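You operate a simulated robot arm through the tools that you are given. There is no shell and no other tool. Be economical: measure what you need, move in short steps, check, and stop when the job is done.

Carry out the task below with a simulated two-armed robot. There is one attempt and no reset: what you move stays moved.

## Task
Pick up the jaw insert with the largest size on its label from the top of the roll bench with one hand, pass it to the other hand and put it on the wide ledge of the entry bed.

The check looks at the end state, three seconds after you hand in, the way a careful person would. Anything else that was tipped, shoved, dropped, spilled or broken makes it a failure.

## Robot
Two 7-joint arms with two-finger grippers on one trunk, on a base that drives. Base frame: it is fixed to the floor where the robot stands at the start and does not move with it; the origin is under the middle of the robot, x ahead of it, y to its left, z up; the surface under the hand at the start is at about z = 850. Lengths are in mm, angles in degrees, forces in N, time in s.
The left shoulder is at the start at [60, 123, 945], the right one opposite. With the tool pointing down near the work surface each hand reaches from about 360 to 800 mm from the robot's upright axis, wherever it stands, measured 20 degrees to its own side. Places, roughly: wide ledge of the ENTRY bed (121x20 cm) [3240, 1260, 700]. Payload 1.47 kg a hand.
Tool frame (each hand has its own): the origin (TCP) lies between the finger pads and is the grasp point; the fingertips stand 16 mm ahead of it; z points along the fingers, y is the line along which they close. Largest opening 87 mm; the body of the gripper starts 55 mm behind the TCP.
Orientation is told as [roll, pitch, yaw] about the base's x, y, z axes, in that order, counted from this pose: with the fingers straight down and closing along the base's y, the tool's x points along the base's -x, its y along +y and its z along -z.

## Interface
- The arms move only by the tool send_rows. It takes "left_plan", "right_plan" or both (then of equal length, played together; a hand with none holds still); each is one flat list of numbers, 7 for each row, row after row: the turn, a rotation vector about the base's x, y, z in units of 4 degrees (1.0 is 4 degrees), then the shift along the base's x, y, z in units of 30 mm (1.0 is 30 mm), then the finger opening in mm, from 0 to 87. In form: [ax, ay, az, tx, ty, tz, claw, ax, ay, az, tx, ty, tz, claw, ...]. A call has 1 to 12 rows; each row shifts and turns the commanded pose from where the row before left it. A call with a number of a shift or a turn outside -1 to 1 is refused whole. A row lasts 0.2 s, in which the tool goes at most 50 mm and 8.6 degrees; a call with a longer step from one row to the next is refused whole, and so is a gripper value outside its range. Where a pose cannot be reached the arm comes as near as it can. A force on the tool above 40 N (or 10 N above the force at the start of the call, whichever is more), or a blocked arm, ends the call early, and 0.2 s more pass. The fingers move at their own pace (about 153 mm/s each) and stop on an object; they squeeze with about 28 N. The grip force told is the motor's: it shows also when the fingers shut on nothing. Time passes only in rows, and 0.2 s behind the last, so rows that do not move let the fingers close. It gives the time, the measured TCP pose, the force on the tool (base axes), the opening and the grip force at its end, in the units of the frame above (readings bear some noise), with the torque about the TCP (base axes, N m) and any sound that the robot's microphone picked up.
- Cameras (640 x 400 px; columns grow to the right, rows downward): "scene" is now at [85.2, -32.7, 1504.1]; the picture's right is [-0.39, -0.92, 0.00], its down [-0.66, 0.28, -0.70] and it looks along [0.64, -0.27, -0.72] (base axes); focal length 290 px, centre (320, 200). "left" rides on the left gripper at [73, -12, -89] in its tool frame; the picture's right is [0.16, 0.99, 0.00], its down [-0.72, 0.12, -0.68] and it looks along [-0.67, 0.11, 0.73] (tool axes); focal length 247 px, centre (320, 200). "right" rides on the right gripper at [73, 12, -90] in its tool frame; the picture's right is [-0.16, 0.99, 0.00], its down [-0.72, -0.12, -0.68] and it looks along [-0.67, -0.11, 0.73] (tool axes); focal length 247 px, centre (320, 200). There is no depth. A picture from a camera that has moved, and an enlarged one, comes with that camera's place and axes in the base frame and with its lens.
- grab_frame(camera): a new picture of that camera. No time passes.
- raise_lower(by): slides the trunk up (or, below 0, down) by that many mm; the arms and the scene camera ride with it, the base frame stays. It gives what a move gives, with no picture.
- roll_base(legs): drives the robot by 1 to 6 legs, each [ahead, left, turn to the left] in mm, mm and degrees, along the robot's own axes; the way and the turn of a leg run together, so that a leg with both is an arc; at most 1500 mm and 180 degrees a leg. The arms and the cameras ride along, it lands a little off, and it stops where it bumps. It gives what a move gives.
- head_to(pan, tilt): turns the head with the scene camera to pan (to the left, within 120 degrees either way) and tilt (down, from -29 to 69), counted from straight ahead of the robot. It gives what a move gives.
- zoom(camera, box): a new picture of the part [left, top, right, bottom] of that camera's present view, enlarged. No time passes.
- job_done(): hands the job in; it is judged then, once.

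Work in short steps. Places have to be worked out from the pictures, the camera data and where the tool is seen: move nearer, look again, correct. Check each grasp and each placing, and mend what went wrong. You have 120 turns and 108 pictures in all, those below and enlarged ones among them. Open the grippers and draw the arms clear of the work before you hand the job in, unless the task says otherwise; then end with one line.

The tools are called after "Request:" as name(argument=value, ...) on one line, values as JSON. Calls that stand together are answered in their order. send_rows: Moves the arms, as the interface text tells. Its arguments: {"type":"object","properties":{"left_plan":{"type":"array","items":{"type":"number"}},"right_plan":{"type":"array","items":{"type":"number"}}},"required":[]} The other tools are called the same way: raise_lower (by) slides the trunk up or down; roll_base (legs) drives the base; head_to (pan, tilt) turns the head that bears the scene camera; grab_frame (camera) takes a picture; zoom (camera, box) takes an enlarged picture of a part of a camera's view; job_done () hands the job in.

At the start:

```text
time: 0.0
left_tool_pos: [534.1, 41.5, 1109.7]
left_tcp_rot: [-0.1, -0.2, 0.0]
left_force: [0.3, -0.1, -0.1]
left_ft_torque: [-0.01, -0.05, -0.01]
left_grip_width: 86.9
left_grip_force: 0.1
right_tool_pos: [437.6, -471.1, 1121.5]
right_tcp_rot: [0.0, 0.0, 0.1]
right_force: [0.3, -0.1, 0.4]
right_ft_torque: [0.0, -0.01, -0.03]
right_grip_width: 86.9
right_grip_force: 0.0
trunk travel left (down, up): [-100.0, 130.0]
robot x, y, heading: [-1.9, -0.9, 0.1]
head pan, tilt: [-23.1, 45.7]
```

scene: 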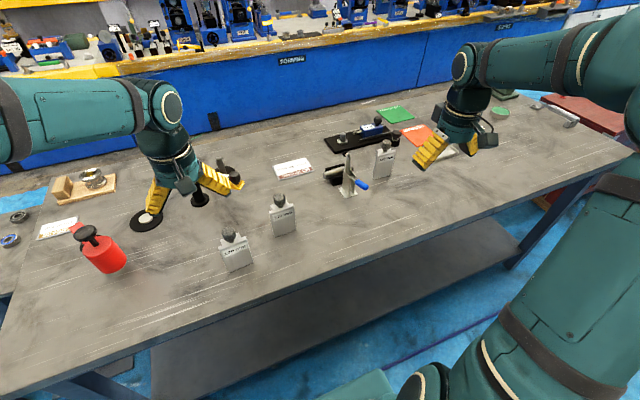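
right: 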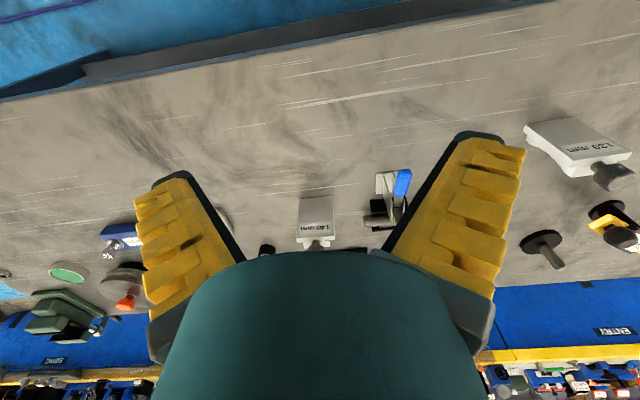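
left: 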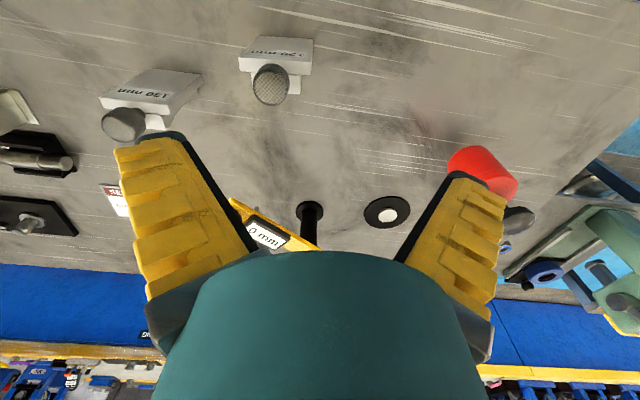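

Three inserts stand in view, plus something yellow with a label near the left hand. I zoom in to read the labels.

Request:
zoom(camera="scene", box=[200, 120, 420, 280])

Request:
zoom(camera="left", box=[80, 20, 340, 260])

Request:
zoom(camera="right", box=[240, 100, 640, 350])

```text
2.50 times, centred on (310, 200) of scene
camera zoom: at [85.2, -32.7, 1504.1], right [-0.39, -0.92, 0.0], down [-0.66, 0.28, -0.7], along [0.64, -0.27, -0.72], focal length 725 px, centre (345, 200)
```

zoom: 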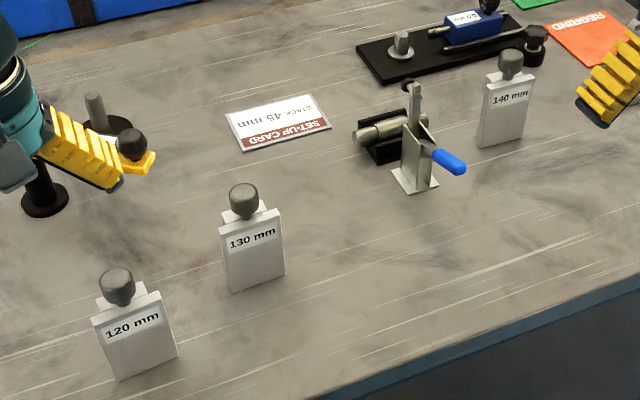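

```text
1.67 times, centred on (210, 140) of left
camera zoom: at [461.4, 29.8, 1198.1], right [-0.16, 0.99, 0.0], down [0.72, 0.12, 0.68], along [0.67, 0.11, -0.73], focal length 412 px, centre (503, 300)
```

zoom: 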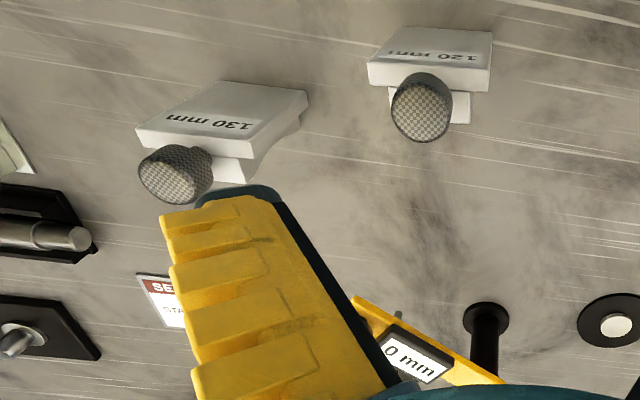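

```text
1.60 times, centred on (440, 225) of right
camera zoom: at [364.0, -460.7, 1209.6], right [0.16, 0.99, 0.0], down [0.72, -0.12, 0.68], along [0.67, -0.11, -0.73], focal length 395 px, centre (128, 160)
```

zoom: 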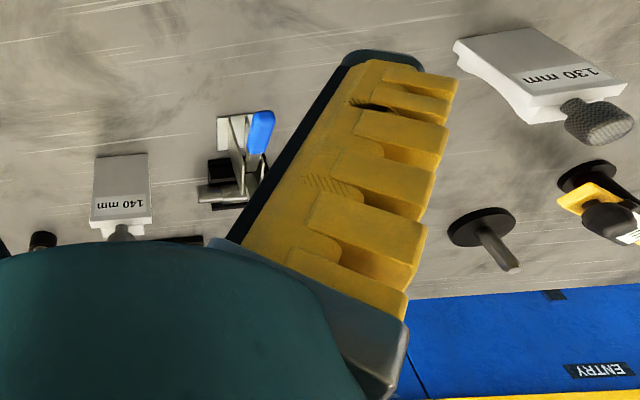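

Labels read 120, 130, 140, but the hand covers a yellow item with "?0 mm". I move both hands back a bit to see it and whatever else is covered.

Request:
send_rows(left_plan=[0, 0, 0, -1, 1, 0.5, 87, 0, 0, 0, -1, 1, 0.5, 87, 0, 0, 0, -1, 1, 0.5, 87, 0, 0, 0, -1, 1, 0.5, 87, 0, 0, 0, 0, 1, 0, 87])

Request:
grab_frame(camera="scene")

Request:
grab_frame(camera="left")

```text
time: 1.2
left_tool_pos: [415.0, 192.5, 1168.2]
left_tcp_rot: [0.0, -0.1, 0.0]
left_force: [0.4, -0.9, 0.5]
left_ft_torque: [0.0, 0.02, 0.0]
left_grip_width: 87.0
left_grip_force: 0.1
right_tool_pos: [438.2, -471.8, 1120.8]
right_tcp_rot: [0.1, 0.0, -0.1]
right_force: [0.2, 1.0, -0.7]
right_ft_torque: [-0.02, 0.01, -0.05]
right_grip_width: 86.7
right_grip_force: 0.0
trunk travel left (down, up): [-100.0, 130.0]
robot x, y, heading: [1.4, 3.8, 0.2]
head pan, tilt: [-23.1, 45.7]
```

```text
101 pictures are left
camera scene: at [85.8, -32.2, 1504.0], right [-0.39, -0.92, 0.0], down [-0.66, 0.28, -0.7], along [0.64, -0.27, -0.72], focal length 290 px, centre (320, 200)
```

scene: 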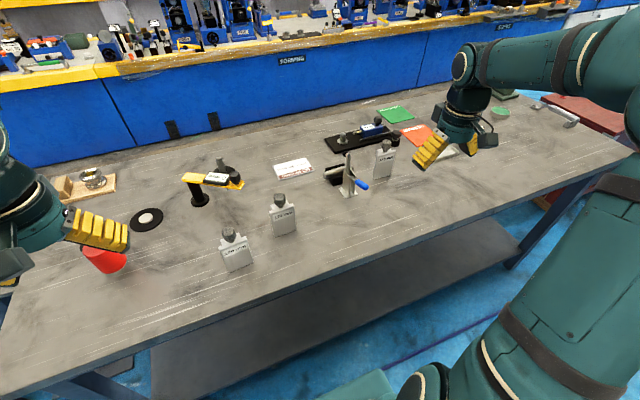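

```text
100 pictures are left
camera left: at [341.3, 180.4, 1258.0], right [-0.16, 0.99, 0.0], down [0.72, 0.12, 0.68], along [0.67, 0.11, -0.73], focal length 247 px, centre (320, 200)
```

left: 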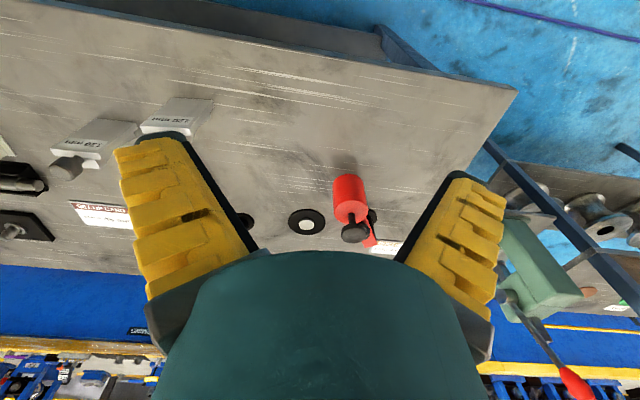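

Request:
zoom(camera="scene", box=[160, 140, 280, 215])

Request:
zoom(camera="scene", box=[320, 80, 640, 240])

```text
5.33 times, centred on (220, 178) of scene
camera zoom: at [85.8, -32.2, 1504.0], right [-0.39, -0.92, 0.0], down [-0.66, 0.28, -0.7], along [0.64, -0.27, -0.72], focal length 1547 px, centre (853, 320)
```

zoom: 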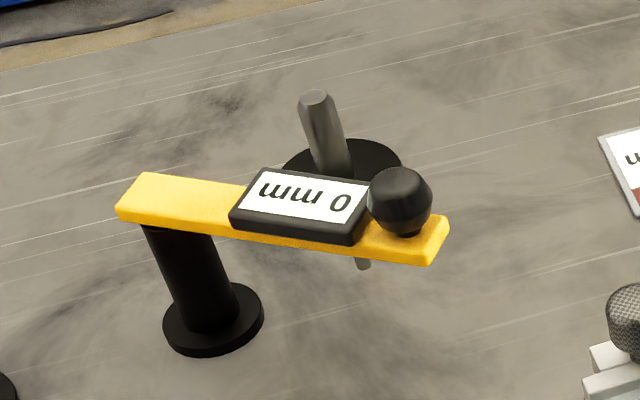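

```text
2.00 times, centred on (480, 160) of scene
camera zoom: at [85.8, -32.2, 1504.0], right [-0.39, -0.92, 0.0], down [-0.66, 0.28, -0.7], along [0.64, -0.27, -0.72], focal length 580 px, centre (0, 280)
```

zoom: 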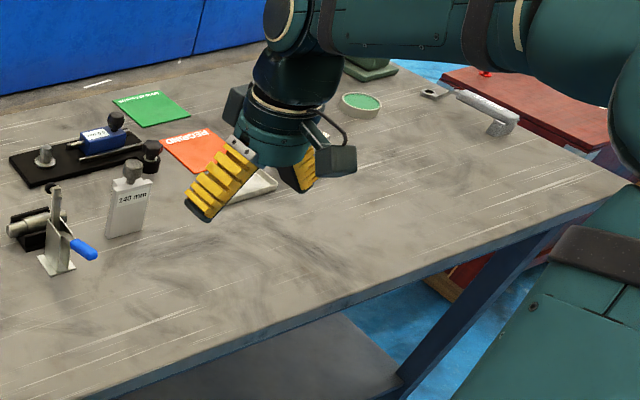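

The yellow item is a swing gauge, so the 140 mm insert is the target. I look round for the ENTRY bed and a driving route.

Request:
head_to(pan=25, tilt=15)

Request:
grab_frame(camera="scene")

Request:
head_to(pan=75, tilt=25)

Request:
grab_frame(camera="scene")

Request:
head_to(pan=-30, tilt=15)

Request:
grab_frame(camera="scene")

```text
time: 2.4
left_tool_pos: [414.5, 190.8, 1170.1]
left_tcp_rot: [0.1, -0.1, 0.0]
left_force: [1.0, 0.6, -0.6]
left_ft_torque: [0.04, -0.01, 0.0]
left_grip_width: 87.0
left_grip_force: 0.0
right_tool_pos: [438.1, -472.5, 1120.8]
right_tcp_rot: [0.0, 0.1, 0.0]
right_force: [-0.3, 0.1, 0.4]
right_ft_torque: [0.02, 0.02, 0.01]
right_grip_width: 87.0
right_grip_force: 0.1
trunk travel left (down, up): [-100.0, 130.0]
robot x, y, heading: [4.9, -1.9, -0.4]
head pan, tilt: [25.0, 15.0]
```

```text
97 pictures are left
camera scene: at [95.6, 38.4, 1551.8], right [0.42, -0.91, 0.0], down [-0.24, -0.11, -0.97], along [0.88, 0.41, -0.26], focal length 290 px, centre (320, 200)
```

scene: 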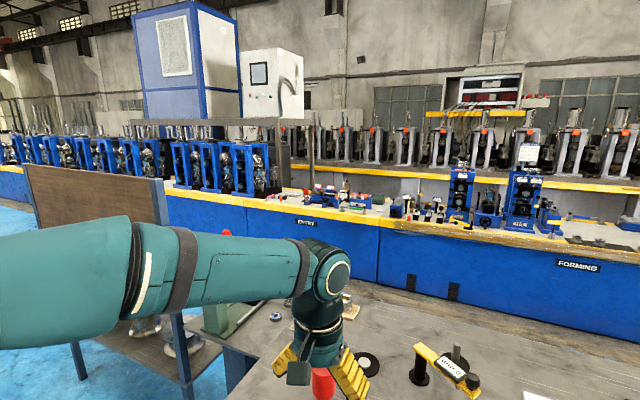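

```text
time: 3.5
left_tool_pos: [414.8, 190.7, 1169.7]
left_tcp_rot: [0.0, -0.1, 0.0]
left_force: [-0.4, 0.1, -0.3]
left_ft_torque: [-0.01, 0.0, 0.02]
left_grip_width: 87.0
left_grip_force: 0.0
right_tool_pos: [437.5, -472.4, 1121.8]
right_tcp_rot: [0.0, -0.1, -0.1]
right_force: [-1.2, -0.1, 0.1]
right_ft_torque: [0.0, -0.01, 0.02]
right_grip_width: 86.8
right_grip_force: 0.1
trunk travel left (down, up): [-100.0, 130.0]
robot x, y, heading: [-2.7, -0.7, 0.1]
head pan, tilt: [75.0, 25.0]
```

```text
96 pictures are left
camera scene: at [34.8, 88.0, 1535.7], right [0.97, -0.26, 0.0], down [-0.11, -0.41, -0.91], along [0.24, 0.88, -0.42], focal length 290 px, centre (320, 200)
```

scene: 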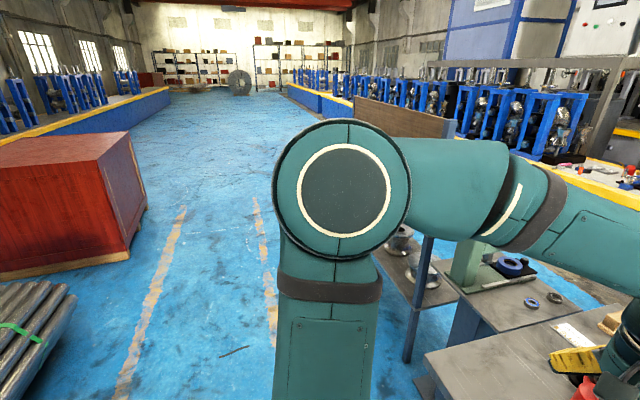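

```text
time: 5.4
left_tool_pos: [415.1, 190.2, 1168.5]
left_tcp_rot: [0.0, -0.1, 0.0]
left_force: [-0.2, 0.5, -0.6]
left_ft_torque: [-0.03, 0.0, 0.02]
left_grip_width: 86.9
left_grip_force: 0.0
right_tool_pos: [438.2, -472.8, 1121.9]
right_tcp_rot: [0.0, 0.1, 0.0]
right_force: [-1.0, -1.3, 0.7]
right_ft_torque: [-0.01, 0.02, 0.01]
right_grip_width: 87.0
right_grip_force: 0.1
trunk travel left (down, up): [-100.0, 130.0]
robot x, y, heading: [0.7, -1.7, -0.0]
head pan, tilt: [-30.0, 15.0]
```

```text
95 pictures are left
camera scene: at [91.8, -47.7, 1551.9], right [-0.5, -0.87, 0.0], down [-0.22, 0.13, -0.97], along [0.84, -0.48, -0.26], focal length 290 px, centre (320, 200)
```

scene: 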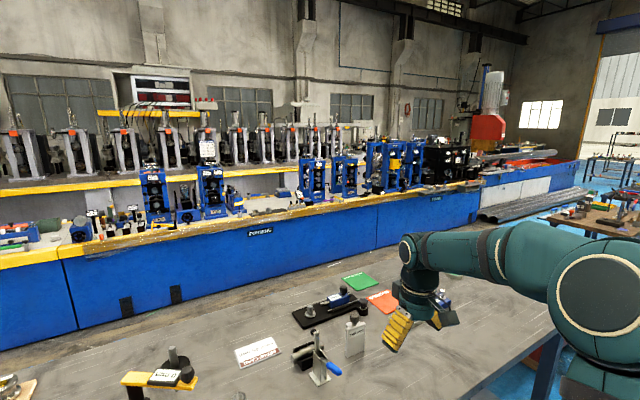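

ENTRY bed is ahead-left, beyond the bench, across an aisle. I zoom on it.

Request:
head_to(pan=25, tilt=15)

Request:
zoom(camera="scene", box=[220, 150, 420, 275])

Request:
head_to(pan=40, tilt=40)

Request:
grab_frame(camera="scene")

Request:
head_to(pan=-75, tilt=35)

Request:
grab_frame(camera="scene")

```text
time: 6.6
left_tool_pos: [414.1, 189.9, 1168.6]
left_tcp_rot: [-0.1, -0.1, 0.0]
left_force: [-0.2, 0.3, 0.2]
left_ft_torque: [0.01, 0.01, 0.03]
left_grip_width: 87.0
left_grip_force: 0.1
right_tool_pos: [437.8, -471.4, 1121.4]
right_tcp_rot: [0.0, 0.1, -0.1]
right_force: [-0.7, -0.5, -0.4]
right_ft_torque: [0.03, 0.01, -0.01]
right_grip_width: 86.9
right_grip_force: 0.1
trunk travel left (down, up): [-100.0, 130.0]
robot x, y, heading: [1.2, -1.5, -0.1]
head pan, tilt: [25.0, 15.0]
```

```text
3.20 times, centred on (320, 212) of scene
camera zoom: at [95.6, 38.4, 1551.9], right [0.42, -0.91, 0.0], down [-0.23, -0.11, -0.97], along [0.88, 0.41, -0.26], focal length 928 px, centre (320, 160)
```

zoom: 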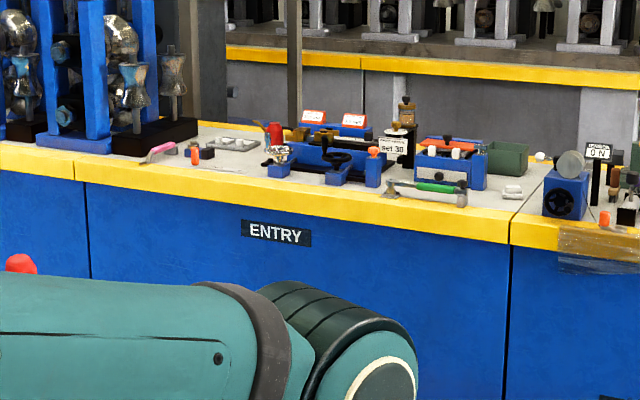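

```text
time: 7.5
left_tool_pos: [414.4, 190.5, 1169.9]
left_tcp_rot: [0.0, -0.1, 0.0]
left_force: [0.8, 0.2, -0.1]
left_ft_torque: [0.02, -0.03, -0.03]
left_grip_width: 87.0
left_grip_force: 0.0
right_tool_pos: [437.9, -471.3, 1120.7]
right_tcp_rot: [0.0, 0.0, 0.0]
right_force: [-0.2, 0.2, -0.2]
right_ft_torque: [0.01, 0.01, -0.04]
right_grip_width: 87.2
right_grip_force: 0.0
trunk travel left (down, up): [-100.0, 130.0]
robot x, y, heading: [1.6, 2.8, 0.2]
head pan, tilt: [40.0, 40.0]
```

```text
93 pictures are left
camera scene: at [76.0, 53.6, 1512.4], right [0.64, -0.77, 0.0], down [-0.49, -0.41, -0.77], along [0.59, 0.49, -0.64], focal length 290 px, centre (320, 200)
```

scene: 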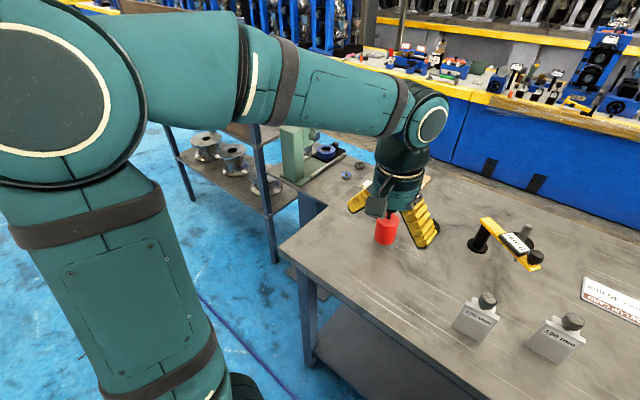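

```text
time: 9.4
left_tool_pos: [415.5, 190.3, 1169.0]
left_tcp_rot: [0.0, 0.0, 0.0]
left_force: [0.0, 0.4, 0.3]
left_ft_torque: [-0.06, 0.02, 0.02]
left_grip_width: 87.2
left_grip_force: 0.1
right_tool_pos: [438.6, -472.7, 1122.2]
right_tcp_rot: [0.0, 0.0, -0.1]
right_force: [0.1, -0.1, 0.2]
right_ft_torque: [-0.01, 0.02, 0.02]
right_grip_width: 87.2
right_grip_force: 0.1
trunk travel left (down, up): [-100.0, 130.0]
robot x, y, heading: [-2.1, -1.6, 0.1]
head pan, tilt: [-75.0, 35.0]
```

```text
92 pictures are left
camera scene: at [33.7, -86.1, 1519.9], right [-0.97, -0.26, 0.0], down [-0.15, 0.55, -0.82], along [0.21, -0.79, -0.57], focal length 290 px, centre (320, 200)
```

scene: 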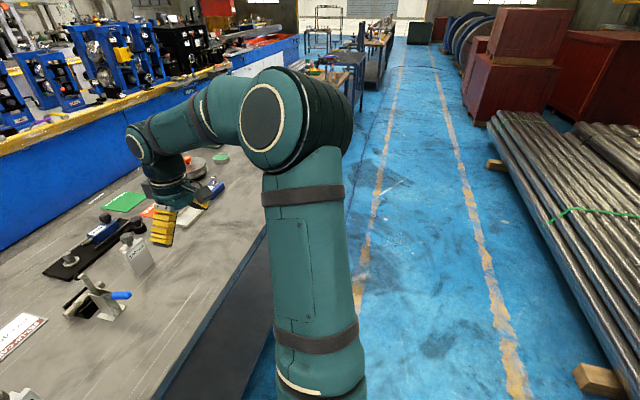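

Bench-to-bed gap is drivable. First the pick: I aim the head at the 140 insert for accurate measurement.

Request:
head_to(pan=-38, tilt=40)

Request:
zoom(camera="scene", box=[240, 110, 400, 210])

Request:
zoom(camera="right", box=[240, 150, 440, 275])

```text
time: 10.5
left_tool_pos: [415.1, 190.9, 1170.7]
left_tcp_rot: [0.0, -0.1, 0.1]
left_force: [-0.5, 0.0, -0.1]
left_ft_torque: [0.01, 0.01, 0.0]
left_grip_width: 87.1
left_grip_force: 0.2
right_tool_pos: [437.5, -472.4, 1121.2]
right_tcp_rot: [0.0, -0.1, 0.0]
right_force: [-0.5, 0.2, 0.8]
right_ft_torque: [-0.01, 0.01, 0.03]
right_grip_width: 86.9
right_grip_force: 0.1
trunk travel left (down, up): [-100.0, 130.0]
robot x, y, heading: [1.7, 0.8, 0.2]
head pan, tilt: [-38.0, 40.0]
```

```text
4.00 times, centred on (320, 160) of scene
camera zoom: at [77.9, -53.4, 1512.3], right [-0.62, -0.79, 0.0], down [-0.51, 0.4, -0.77], along [0.6, -0.47, -0.64], focal length 1160 px, centre (320, 360)
```

zoom: 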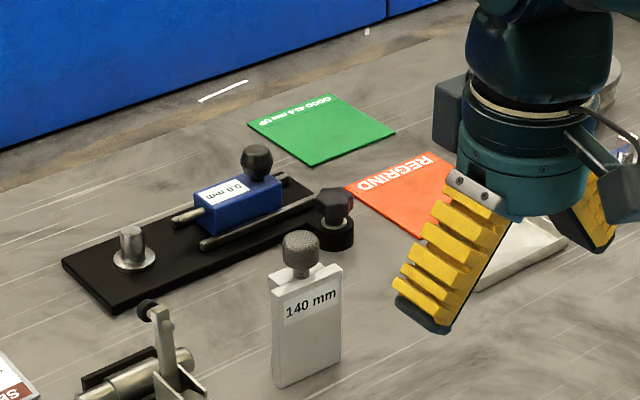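

```text
3.20 times, centred on (340, 212) of right
camera zoom: at [364.0, -460.7, 1209.6], right [0.16, 0.99, 0.0], down [0.72, -0.12, 0.68], along [0.67, -0.11, -0.73], focal length 790 px, centre (256, 160)
```

zoom: 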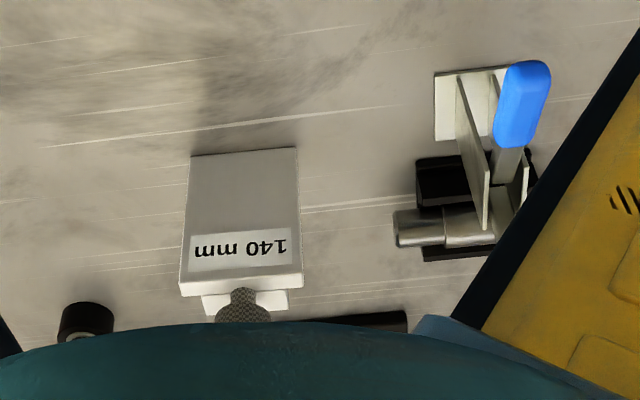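

The 140 insert's front face is at about x=687, y centre −520, 67 mm wide, yaw about −6°, knob centre z≈977. I tilt the right hand 45° forward-down, and bring it to a pre-grasp point in front of it.

Request:
send_rows(right_plan=[0, 0, -1, 0, 0, 0, 87, 0, 0, -0.5, 0, 0, 0, 87, -0.1, -0.99, 0, 0.4, -0.133, 0, 87, -0.1, -0.99, 0, 0.4, -0.133, 0, 87, -0.1, -0.99, 0, 0.4, -0.133, -0.2, 87, -0.1, -0.99, 0, 0.4, -0.133, -0.2, 87, -0.1, -0.99, 0, 0.4, -0.133, -0.2, 87, -0.1, -0.99, 0, 0.4, -0.133, -0.2, 87, -0.1, -0.99, 0, 0.4, -0.133, -0.2, 87, -0.1, -0.99, 0, 0.4, -0.133, -0.2, 87, -0.1, -0.99, 0, 0.4, -0.133, -0.2, 87, -0.1, -0.99, 0, 0.4, -0.133, -0.2, 87])

Request:
send_rows(right_plan=[-0.1, -0.99, 0, 0.3, 0, -0.5, 87, -0.02, -0.25, 0, 0.3, 0, -0.5, 87, 0, 0, 0, 0.4, 0, -0.5, 87, 0, 0, 0, 0.4, 0, -0.5, 87, 0, 0, 0, 0.4, 0, -0.5, 87])

Request:
grab_frame(camera="right")

Request:
zoom(camera="scene", box=[200, 60, 440, 210])

```text
time: 13.1
left_tool_pos: [415.3, 191.0, 1169.4]
left_tcp_rot: [-0.1, -0.1, 0.0]
left_force: [-0.6, -0.4, 0.6]
left_ft_torque: [0.02, -0.01, -0.02]
left_grip_width: 87.1
left_grip_force: 0.0
right_tool_pos: [556.8, -511.5, 1072.7]
right_tcp_rot: [0.2, -39.8, -6.1]
right_force: [-0.3, -0.1, -0.1]
right_ft_torque: [0.01, 0.03, -0.01]
right_grip_width: 87.0
right_grip_force: 0.2
trunk travel left (down, up): [-100.0, 130.0]
robot x, y, heading: [0.4, 3.3, -0.1]
head pan, tilt: [-38.0, 40.0]
```

```text
time: 14.3
left_tool_pos: [414.4, 189.9, 1169.5]
left_tcp_rot: [0.0, -0.1, -0.1]
left_force: [-0.1, 1.5, -0.2]
left_ft_torque: [0.02, 0.01, 0.0]
left_grip_width: 87.1
left_grip_force: 0.1
right_tool_pos: [613.4, -511.6, 998.1]
right_tcp_rot: [0.2, -44.8, -6.1]
right_force: [-0.3, 0.1, -0.4]
right_ft_torque: [-0.02, -0.01, -0.01]
right_grip_width: 86.9
right_grip_force: 0.1
trunk travel left (down, up): [-100.0, 130.0]
robot x, y, heading: [3.8, 2.2, 0.1]
head pan, tilt: [-38.0, 40.0]
```

```text
89 pictures are left
camera right: at [499.6, -488.7, 1009.8], right [0.21, 0.97, 0.11], down [0.02, -0.12, 0.99], along [0.98, -0.21, -0.05], focal length 247 px, centre (320, 200)
```

right: 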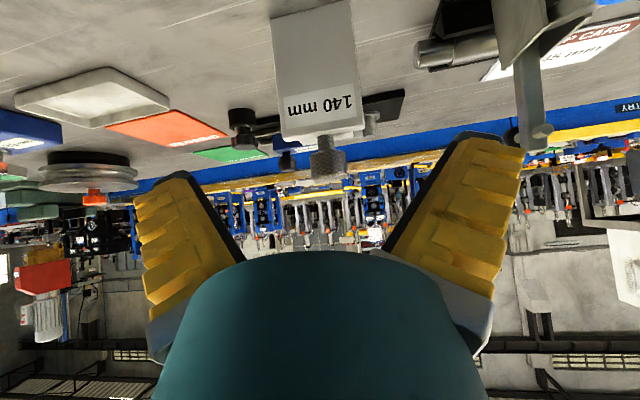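

```text
2.67 times, centred on (320, 135) of scene
camera zoom: at [78.5, -53.6, 1512.3], right [-0.62, -0.79, 0.0], down [-0.51, 0.4, -0.77], along [0.6, -0.47, -0.64], focal length 774 px, centre (320, 373)
```

zoom: 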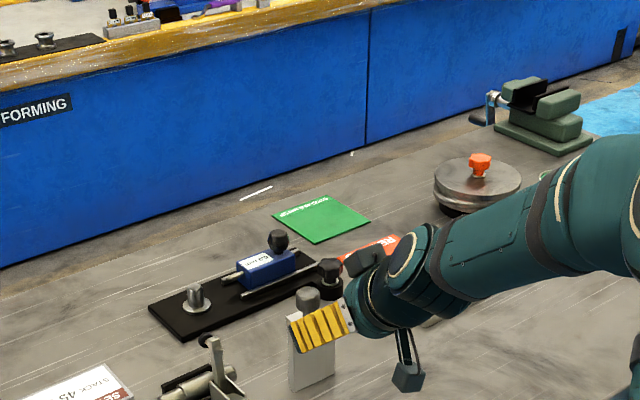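

Everything agrees (insert centred at y≈−521). I advance along the tool axis to straddle the body at z≈900.

Request:
send_rows(right_plan=[0, 0, 0, 0.369, -0.041, -0.408, 87, 0, 0, 0, 0.369, -0.041, -0.408, 87, 0, 0, 0, 0.369, -0.041, -0.408, 87, 0, 0, 0, 0.369, -0.041, -0.408, 87, 0, 0, 0, 0.369, -0.041, -0.408, 87])

Request:
grab_frame(camera="right")

Request:
zoom(camera="scene", box=[240, 110, 400, 210])

```text
time: 15.5
left_tool_pos: [415.0, 191.5, 1168.5]
left_tcp_rot: [-0.1, 0.0, -0.1]
left_force: [0.7, -0.8, -0.1]
left_ft_torque: [-0.02, -0.01, 0.0]
left_grip_width: 87.0
left_grip_force: 0.1
right_tool_pos: [667.6, -518.4, 935.8]
right_tcp_rot: [0.1, -44.8, -6.1]
right_force: [-0.1, 0.3, -0.8]
right_ft_torque: [0.01, 0.0, 0.04]
right_grip_width: 87.0
right_grip_force: 0.1
trunk travel left (down, up): [-100.0, 130.0]
robot x, y, heading: [1.6, -2.4, -0.1]
head pan, tilt: [-38.0, 40.0]
```

```text
87 pictures are left
camera right: at [554.4, -494.9, 947.5], right [0.21, 0.97, 0.11], down [0.02, -0.12, 0.99], along [0.98, -0.21, -0.05], focal length 247 px, centre (320, 200)
```

right: 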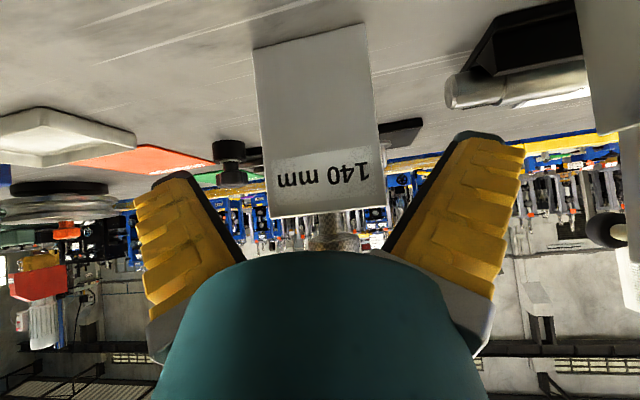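

```text
4.00 times, centred on (320, 160) of scene
camera zoom: at [78.4, -53.6, 1512.3], right [-0.62, -0.79, 0.0], down [-0.51, 0.4, -0.77], along [0.6, -0.47, -0.64], focal length 1160 px, centre (320, 360)
```

zoom: 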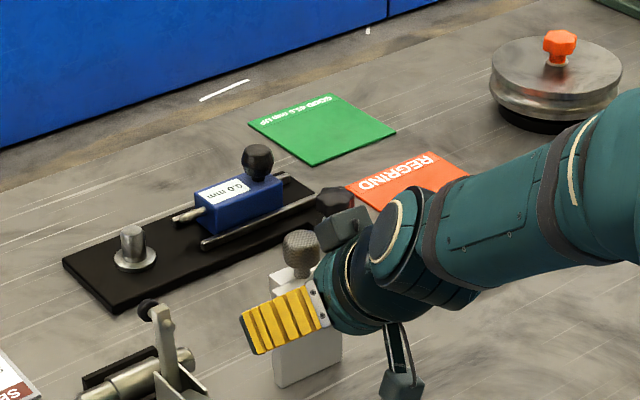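

Insert is between the fingers' line, clear on both sides. I advance the last ~50 mm.

Request:
send_rows(right_plan=[0, 0, 0, 0.369, -0.041, -0.39, 87, 0, 0, 0, 0.369, -0.041, -0.39, 87, 0, 0, 0, 0.369, -0.041, -0.39, 87])

Request:
grab_frame(camera="right")

Request:
zoom(camera="scene", box=[240, 110, 400, 210])

```text
time: 16.3
left_tool_pos: [415.2, 191.6, 1169.7]
left_tcp_rot: [-0.1, -0.1, 0.1]
left_force: [-0.5, 0.6, 0.2]
left_ft_torque: [0.03, -0.01, 0.0]
left_grip_width: 86.9
left_grip_force: 0.1
right_tool_pos: [701.4, -521.2, 903.7]
right_tcp_rot: [0.2, -44.9, -6.0]
right_force: [-1.4, -1.3, 4.8]
right_ft_torque: [0.01, -0.06, 0.01]
right_grip_width: 87.1
right_grip_force: 0.0
trunk travel left (down, up): [-100.0, 130.0]
robot x, y, heading: [-0.9, 0.4, -0.1]
head pan, tilt: [-38.0, 40.0]
```

```text
85 pictures are left
camera right: at [586.8, -497.7, 915.0], right [0.21, 0.97, 0.11], down [0.02, -0.12, 0.99], along [0.98, -0.21, -0.05], focal length 247 px, centre (320, 200)
```

right: 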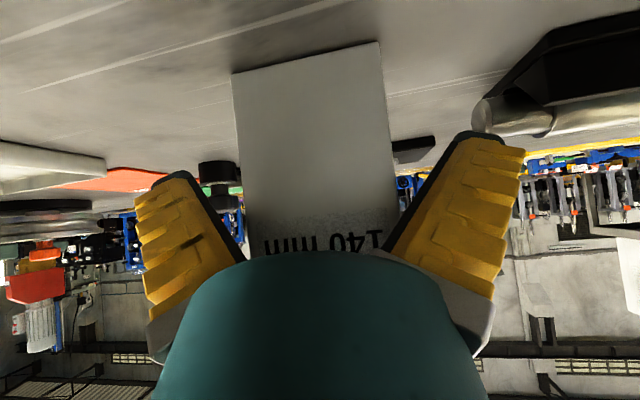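

```text
4.00 times, centred on (320, 160) of scene
camera zoom: at [77.3, -52.8, 1512.5], right [-0.62, -0.79, 0.0], down [-0.51, 0.4, -0.77], along [0.6, -0.47, -0.64], focal length 1160 px, centre (320, 360)
```

zoom: 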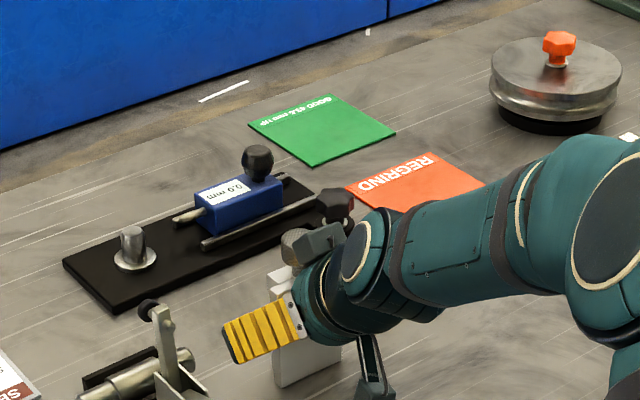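

Fingers straddle the body; there is a small 4.8 N vertical force, so I re-read it at rest before closing.

Request:
send_rows(right_plan=[0, 0, 0, 0, 0, 0, 87])

Request:
zoom(camera="scene", box=[290, 150, 350, 210])

```text
time: 16.7
left_tool_pos: [414.3, 191.2, 1169.5]
left_tcp_rot: [0.0, -0.1, -0.1]
left_force: [-0.3, -0.5, -0.4]
left_ft_torque: [-0.01, -0.04, -0.02]
left_grip_width: 87.2
left_grip_force: 0.0
right_tool_pos: [698.7, -519.5, 903.7]
right_tcp_rot: [0.3, -44.9, -6.0]
right_force: [-1.6, 0.1, 6.7]
right_ft_torque: [-0.03, -0.11, 0.0]
right_grip_width: 87.3
right_grip_force: 0.1
trunk travel left (down, up): [-100.0, 130.0]
robot x, y, heading: [-3.4, -0.3, 0.0]
head pan, tilt: [-38.0, 40.0]
```

```text
6.67 times, centred on (320, 180) of scene
camera zoom: at [77.0, -52.8, 1512.5], right [-0.62, -0.79, 0.0], down [-0.51, 0.4, -0.77], along [0.6, -0.47, -0.64], focal length 1934 px, centre (320, 333)
```

zoom: 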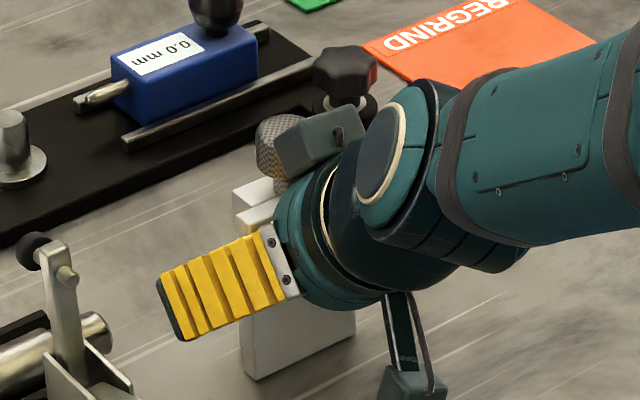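

Something on the wrist (a dark block) presses lightly on the knob. I back off, flatten the tilt by 7°, and re-enter slightly higher.

Request:
send_rows(right_plan=[0, 0, 0, -0.4, 0.04, 0.5, 87, 0, 0, 0, -0.4, 0.04, 0.5, 87, -0.09, -0.87, 0, 0, 0, 0, 87, -0.09, -0.87, 0, 0, 0, 0, 87])

Request:
zoom(camera="scene", box=[270, 130, 370, 210])

```text
time: 17.7
left_tool_pos: [415.5, 189.7, 1168.6]
left_tcp_rot: [0.0, -0.1, 0.1]
left_force: [0.6, -0.2, -0.1]
left_ft_torque: [0.01, -0.01, -0.01]
left_grip_width: 87.0
left_grip_force: 0.0
right_tool_pos: [675.5, -518.9, 931.8]
right_tcp_rot: [0.2, -51.8, -6.1]
right_force: [-0.7, 0.3, 0.0]
right_ft_torque: [0.01, -0.02, 0.01]
right_grip_width: 87.0
right_grip_force: 0.0
trunk travel left (down, up): [-100.0, 130.0]
robot x, y, heading: [5.9, -1.4, 0.2]
head pan, tilt: [-38.0, 40.0]
```

```text
5.00 times, centred on (320, 170) of scene
camera zoom: at [77.6, -53.5, 1512.3], right [-0.62, -0.79, 0.0], down [-0.51, 0.4, -0.77], along [0.6, -0.47, -0.64], focal length 1450 px, centre (320, 350)
```

zoom: 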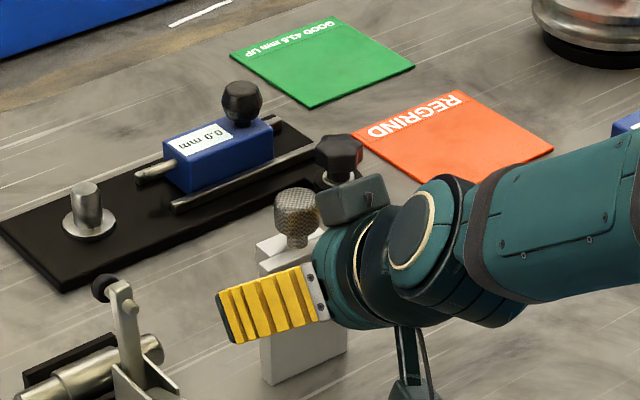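

The insert is undisturbed and the force is zero. I re-enter gently.

Request:
send_rows(right_plan=[0, 0, 0, 0.27, -0.028, -0.22, 87, 0, 0, 0, 0.27, -0.028, -0.22, 87, 0, 0, 0, 0.27, -0.028, -0.22, 87])

Request:
zoom(camera="scene", box=[270, 130, 370, 210])

```text
time: 18.5
left_tool_pos: [415.3, 192.1, 1169.5]
left_tcp_rot: [-0.1, -0.1, -0.1]
left_force: [-0.1, -0.8, -0.4]
left_ft_torque: [0.02, 0.01, -0.02]
left_grip_width: 87.0
left_grip_force: 0.1
right_tool_pos: [700.4, -522.4, 912.3]
right_tcp_rot: [0.3, -51.7, -6.1]
right_force: [0.0, -0.1, -0.4]
right_ft_torque: [-0.02, 0.03, 0.0]
right_grip_width: 87.1
right_grip_force: 0.2
trunk travel left (down, up): [-100.0, 130.0]
robot x, y, heading: [-0.9, -2.6, -0.0]
head pan, tilt: [-38.0, 40.0]
```

```text
5.00 times, centred on (320, 170) of scene
camera zoom: at [78.2, -53.5, 1512.3], right [-0.62, -0.79, 0.0], down [-0.51, 0.4, -0.77], along [0.6, -0.47, -0.64], focal length 1450 px, centre (320, 350)
```

zoom: 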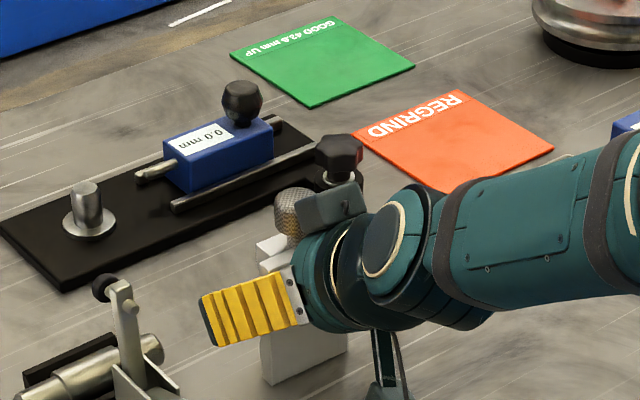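

No contact force now. I close the fingers.

Request:
send_rows(right_plan=[0, 0, 0, 0, 0, 0, 75, 0, 0, 0, 0, 0, 0, 66, 0, 0, 0, 0, 0, 0, 50, 0, 0, 0, 0, 0, 0, 50])

Request:
grab_frame(camera="right")

```text
time: 19.5
left_tool_pos: [414.7, 190.1, 1169.7]
left_tcp_rot: [0.1, 0.0, 0.0]
left_force: [-0.5, 0.1, 0.5]
left_ft_torque: [-0.01, -0.01, 0.0]
left_grip_width: 87.2
left_grip_force: 0.1
right_tool_pos: [701.1, -522.1, 913.2]
right_tcp_rot: [0.2, -51.8, -6.2]
right_force: [-1.4, -1.1, 1.4]
right_ft_torque: [-0.14, -0.06, -0.05]
right_grip_width: 68.1
right_grip_force: 27.7
trunk travel left (down, up): [-100.0, 130.0]
robot x, y, heading: [-0.7, -4.0, 0.2]
head pan, tilt: [-38.0, 40.0]
```

```text
80 pictures are left
camera right: at [586.2, -498.9, 909.4], right [0.2, 0.97, 0.13], down [-0.1, -0.11, 0.99], along [0.97, -0.21, 0.07], focal length 247 px, centre (320, 200)
```

right: 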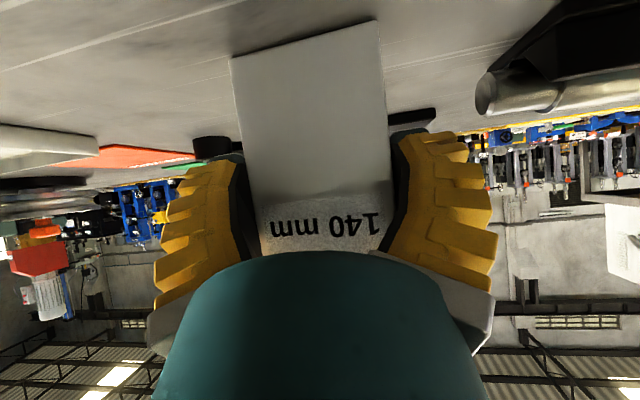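

Gripped at 68 mm, 27.7 N. I lift slowly.

Request:
send_rows(right_plan=[0, 0, 0, 0, 0, 0.3, 40, 0, 0, 0, 0, 0, 0.3, 40, 0, 0, 0, 0, 0, 0.4, 40, 0, 0, 0, 0, 0, 0.4, 40])

Request:
grab_frame(camera="right")

Request:
zoom(camera="scene", box=[240, 110, 400, 210])

```text
time: 20.5
left_tool_pos: [413.9, 189.6, 1169.2]
left_tcp_rot: [0.0, -0.1, 0.0]
left_force: [0.1, -0.2, -0.8]
left_ft_torque: [0.01, 0.01, 0.01]
left_grip_width: 86.8
left_grip_force: 0.1
right_tool_pos: [699.6, -520.9, 955.3]
right_tcp_rot: [0.3, -51.9, -6.1]
right_force: [0.0, -0.4, -3.0]
right_ft_torque: [0.0, 0.03, -0.01]
right_grip_width: 68.2
right_grip_force: 28.2
trunk travel left (down, up): [-100.0, 130.0]
robot x, y, heading: [-4.3, -4.2, -0.1]
head pan, tilt: [-38.0, 40.0]
```

```text
79 pictures are left
camera right: at [585.6, -498.7, 951.6], right [0.2, 0.97, 0.13], down [-0.1, -0.11, 0.99], along [0.98, -0.21, 0.07], focal length 247 px, centre (320, 200)
```

right: 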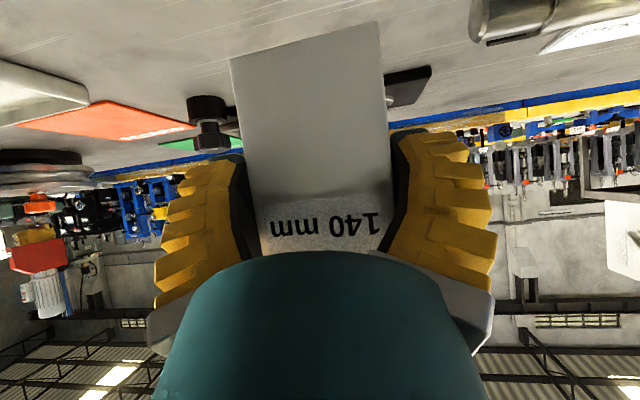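

```text
4.00 times, centred on (320, 160) of scene
camera zoom: at [78.1, -53.4, 1512.3], right [-0.62, -0.79, 0.0], down [-0.51, 0.4, -0.77], along [0.6, -0.47, -0.64], focal length 1160 px, centre (320, 360)
```

zoom: 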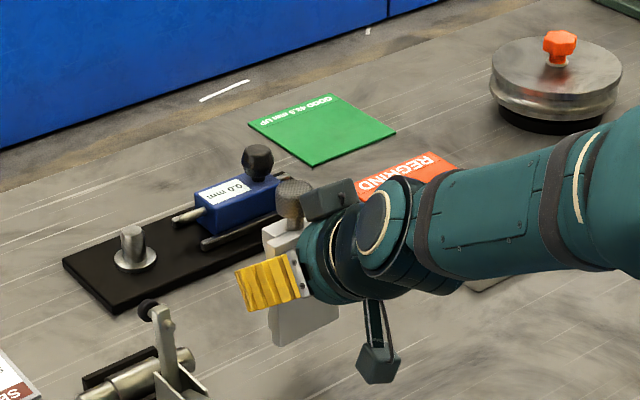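

Lifted cleanly (about 3 N). For the hand-over I'll swing the right hand up to the centre and yaw it to point left, so the left hand can take the knob from above with its camera on the far side.

Request:
send_rows(right_plan=[0, 0, 0, 0, 0, 0.9, 40, 0, 0, 0, 0, 0, 0.9, 40, 0, 0, 0, -0.3, 0.3, 0.9, 40, 0, 0, 1, -0.5, 0.8, 0.7, 40, 0, 0, 1, -0.5, 0.8, 0.7, 40, 0, 0, 1, -0.5, 0.8, 0.7, 40, 0, 0, 1, -0.5, 0.8, 0.7, 40, 0, 0, 1, -0.5, 0.8, 0.5, 40, 0, 0, 1, -0.5, 0.8, 0, 40, 0, 0, 1, -0.5, 0.8, 0, 40, 0, 0, 1, -0.5, 0.8, 0, 40, 0, 0, 1, -0.5, 0.8, 0, 40])

Request:
head_to(pan=-15, tilt=45)

Request:
grab_frame(camera="scene")

```text
time: 23.1
left_tool_pos: [414.1, 190.5, 1168.2]
left_tcp_rot: [0.0, 0.0, 0.0]
left_force: [0.1, -0.9, -0.1]
left_ft_torque: [0.0, 0.0, -0.03]
left_grip_width: 87.3
left_grip_force: 0.0
right_tool_pos: [557.7, -297.6, 1133.6]
right_tcp_rot: [0.3, -51.8, 30.0]
right_force: [-0.9, 0.5, -3.3]
right_ft_torque: [-0.04, 0.03, 0.0]
right_grip_width: 67.8
right_grip_force: 28.0
trunk travel left (down, up): [-100.0, 130.0]
robot x, y, heading: [1.9, 0.6, 0.2]
head pan, tilt: [-38.0, 40.0]
```

```text
time: 23.9
left_tool_pos: [414.3, 190.4, 1169.7]
left_tcp_rot: [0.0, 0.0, 0.0]
left_force: [-0.7, -1.0, -0.9]
left_ft_torque: [0.0, 0.01, -0.02]
left_grip_width: 86.8
left_grip_force: 0.0
right_tool_pos: [557.0, -297.0, 1134.1]
right_tcp_rot: [0.3, -51.8, 29.9]
right_force: [-0.6, -1.1, -3.2]
right_ft_torque: [-0.04, 0.01, 0.0]
right_grip_width: 67.9
right_grip_force: 27.7
trunk travel left (down, up): [-100.0, 130.0]
robot x, y, heading: [-3.0, 1.7, 0.0]
head pan, tilt: [-15.0, 45.0]
```

```text
77 pictures are left
camera scene: at [89.7, -22.2, 1505.1], right [-0.26, -0.97, 0.0], down [-0.68, 0.18, -0.71], along [0.68, -0.18, -0.71], focal length 290 px, centre (320, 200)
```

scene: 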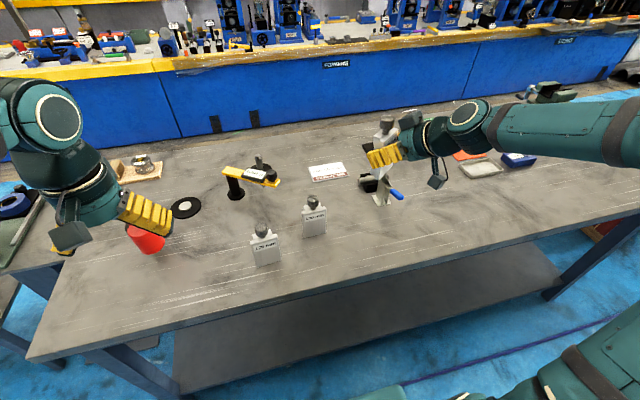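

Good so far. I continue the yaw toward +90° and raise the left hand, yawing it −90°.

Request:
send_rows(right_plan=[0, 0, 1, -0.15, 0.3, 0, 40, 0, 0, 1, -0.15, 0.3, 0, 40, 0, 0, 1, -0.15, 0.3, 0, 40, 0, 0, 1, -0.15, 0.3, 0, 40, 0, 0, 1, -0.15, 0.3, 0, 40, 0, 0, 1, -0.15, 0.3, 0, 40, 0, 0, 1, -0.15, 0.3, 0, 40, 0, 0, 1, -0.15, 0.3, 0, 40, 0, 0, 1, -0.15, 0.3, 0, 40, 0, 0, 1, -0.15, 0.3, 0, 40, 0, 0, 1, -0.15, 0.3, 0, 40, 0, 0, 1, -0.15, 0.3, 0, 40], left_plan=[0, 0, -1, 0, 0.2, 0.5, 87, 0, 0, -1, 0, 0.2, 0.5, 87, 0, 0, -1, 0, 0.2, 0.5, 87, 0, 0, -1, 0, 0.2, 0.5, 87, 0, 0, -1, 0, 0, 0.5, 87, 0, 0, -1, 0, 0, 0.5, 87, 0, 0, -1, 0, 0, 0.5, 87, 0, 0, -1, 0, 0, 0.5, 87, 0, 0, -1, 0, 0, 0.5, 87, 0, 0, -1, 0, 0, 0.5, 87, 0, 0, -1, 0, 0, 0, 87, 0, 0, -1, 0, 0, 0, 87])

Request:
grab_frame(camera="scene")

```text
time: 26.5
left_tool_pos: [416.8, 213.9, 1319.0]
left_tcp_rot: [0.0, -0.1, -47.9]
left_force: [-0.3, -0.9, 0.1]
left_ft_torque: [0.02, 0.02, 0.02]
left_grip_width: 87.1
left_grip_force: 0.0
right_tool_pos: [503.0, -188.0, 1133.8]
right_tcp_rot: [0.5, -51.7, 77.9]
right_force: [-0.3, 0.0, -4.2]
right_ft_torque: [-0.03, 0.0, 0.0]
right_grip_width: 67.8
right_grip_force: 27.5
trunk travel left (down, up): [-100.0, 130.0]
robot x, y, heading: [0.6, 5.0, -0.2]
head pan, tilt: [-15.0, 45.0]
```

```text
76 pictures are left
camera scene: at [89.9, -22.1, 1505.0], right [-0.26, -0.97, 0.0], down [-0.68, 0.18, -0.71], along [0.68, -0.18, -0.71], focal length 290 px, centre (320, 200)
```

scene: 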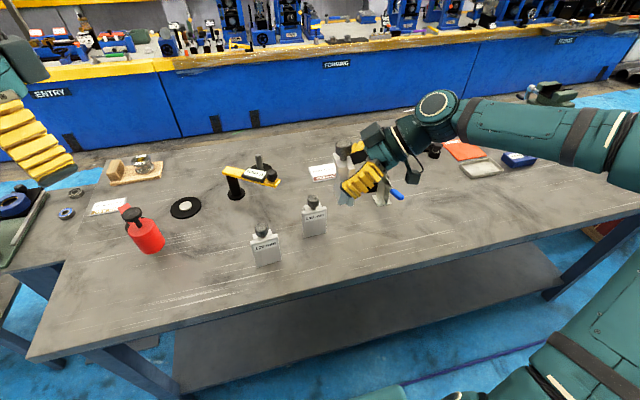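

Both wrists turn well. I finish the rotations and bring the insert to the middle.

Request:
send_rows(right_plan=[0, 0, 1, 0, 0.4, 0, 40, 0, 0, 1, 0, 0.4, 0, 40, 0, 0, 1, 0, 0.4, 0, 40, 0, 0, 0, 0, 0.4, 0, 40, 0, 0, 0, 0, 0.4, 0, 40, 0, 0, 0, 0, 0.4, 0, 40, 0, 0, 0, 0, 0.4, 0, 40, 0, 0, 0, 0, 0.2, 0, 40, 0, 0, 0, 0, 0, 0, 40, 0, 0, 0, 0, 0, 0, 40, 0, 0, 0, 0, 0, 0, 40], left_plan=[0, 0, -1, 0.2, 0, 0, 87, 0, 0, -1, 0.2, 0, 0, 87, 0, 0, -1, 0.2, 0, 0, 87, 0, 0, -1, 0.2, 0, 0, 87, 0, 0, -1, 0.2, 0, 0, 87, 0, 0, -1, 0.2, 0, 0, 87, 0, 0, -1, 0.2, -0.2, 0, 87, 0, 0, -1, 0.2, -0.2, 0, 87, 0, 0, -1, 0.2, -0.2, 0, 87, 0, 0, -1, 0.2, -0.2, 0, 87, 0, 0, -0.5, 0.2, -0.2, 0, 87])

Request:
head_to(pan=0, tilt=35)

Request:
grab_frame(camera="scene")

Request:
grab_frame(camera="left")

```text
time: 28.9
left_tool_pos: [480.2, 184.4, 1318.8]
left_tcp_rot: [-0.1, 0.0, -90.0]
left_force: [0.2, 0.0, -0.3]
left_ft_torque: [0.0, 0.02, -0.01]
left_grip_width: 87.0
left_grip_force: 0.1
right_tool_pos: [502.1, -99.4, 1134.4]
right_tcp_rot: [0.4, -51.8, 89.8]
right_force: [-0.4, -0.1, -3.1]
right_ft_torque: [-0.03, -0.01, 0.01]
right_grip_width: 68.0
right_grip_force: 28.1
trunk travel left (down, up): [-100.0, 130.0]
robot x, y, heading: [-0.2, 0.6, -0.1]
head pan, tilt: [-15.0, 45.0]
```

```text
time: 29.7
left_tool_pos: [481.1, 185.0, 1318.2]
left_tcp_rot: [-0.1, -0.1, -89.9]
left_force: [0.0, -1.1, -0.5]
left_ft_torque: [-0.01, 0.01, 0.0]
left_grip_width: 87.0
left_grip_force: 0.1
right_tool_pos: [502.8, -98.6, 1134.9]
right_tcp_rot: [0.3, -51.8, 89.8]
right_force: [-1.3, 0.6, -3.2]
right_ft_torque: [-0.01, 0.0, 0.02]
right_grip_width: 67.7
right_grip_force: 27.7
trunk travel left (down, up): [-100.0, 130.0]
robot x, y, heading: [-1.2, -1.9, 0.2]
head pan, tilt: [0.0, 35.0]
```

```text
75 pictures are left
camera scene: at [99.3, -1.1, 1519.8], right [0.0, -1.0, 0.0], down [-0.57, 0.0, -0.82], along [0.82, 0.0, -0.57], focal length 290 px, centre (320, 200)
```

scene: 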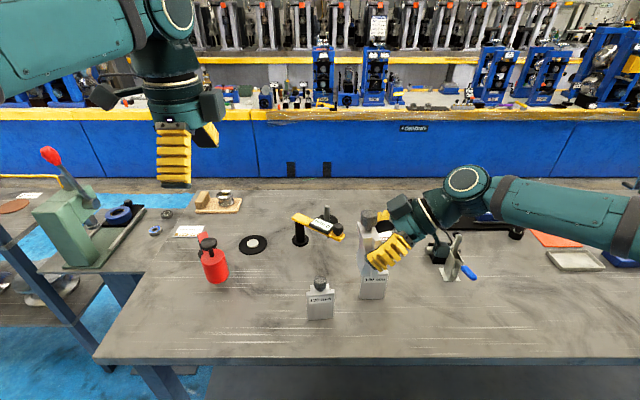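

```text
74 pictures are left
camera left: at [469.1, 258.2, 1407.4], right [0.99, 0.16, 0.0], down [0.12, -0.72, 0.68], along [0.11, -0.67, -0.73], focal length 247 px, centre (320, 200)
```

left: 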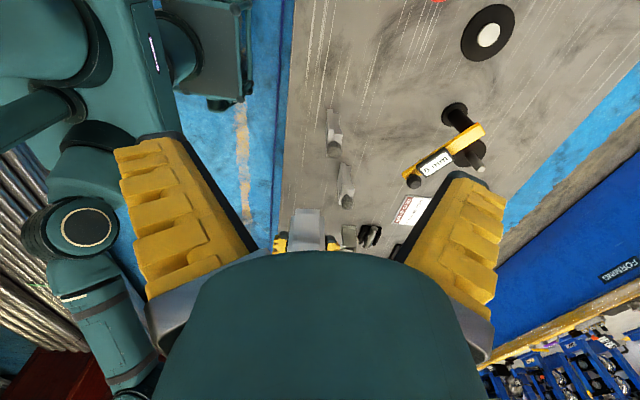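

Request:
zoom(camera="scene", box=[320, 180, 480, 280])

```text
4.00 times, centred on (400, 230) of scene
camera zoom: at [99.3, -1.1, 1519.8], right [0.0, -1.0, 0.0], down [-0.57, 0.0, -0.82], along [0.82, 0.0, -0.57], focal length 1160 px, centre (0, 80)
```

zoom: 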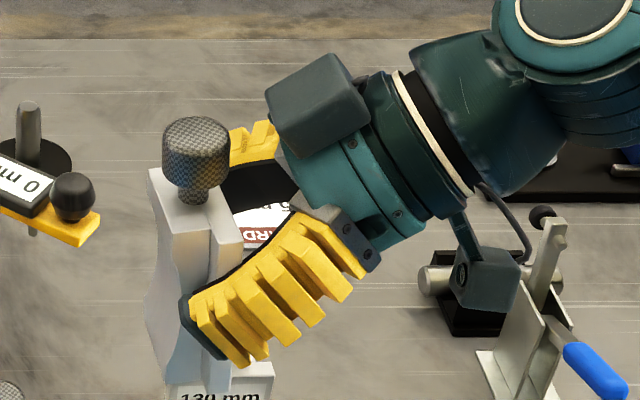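

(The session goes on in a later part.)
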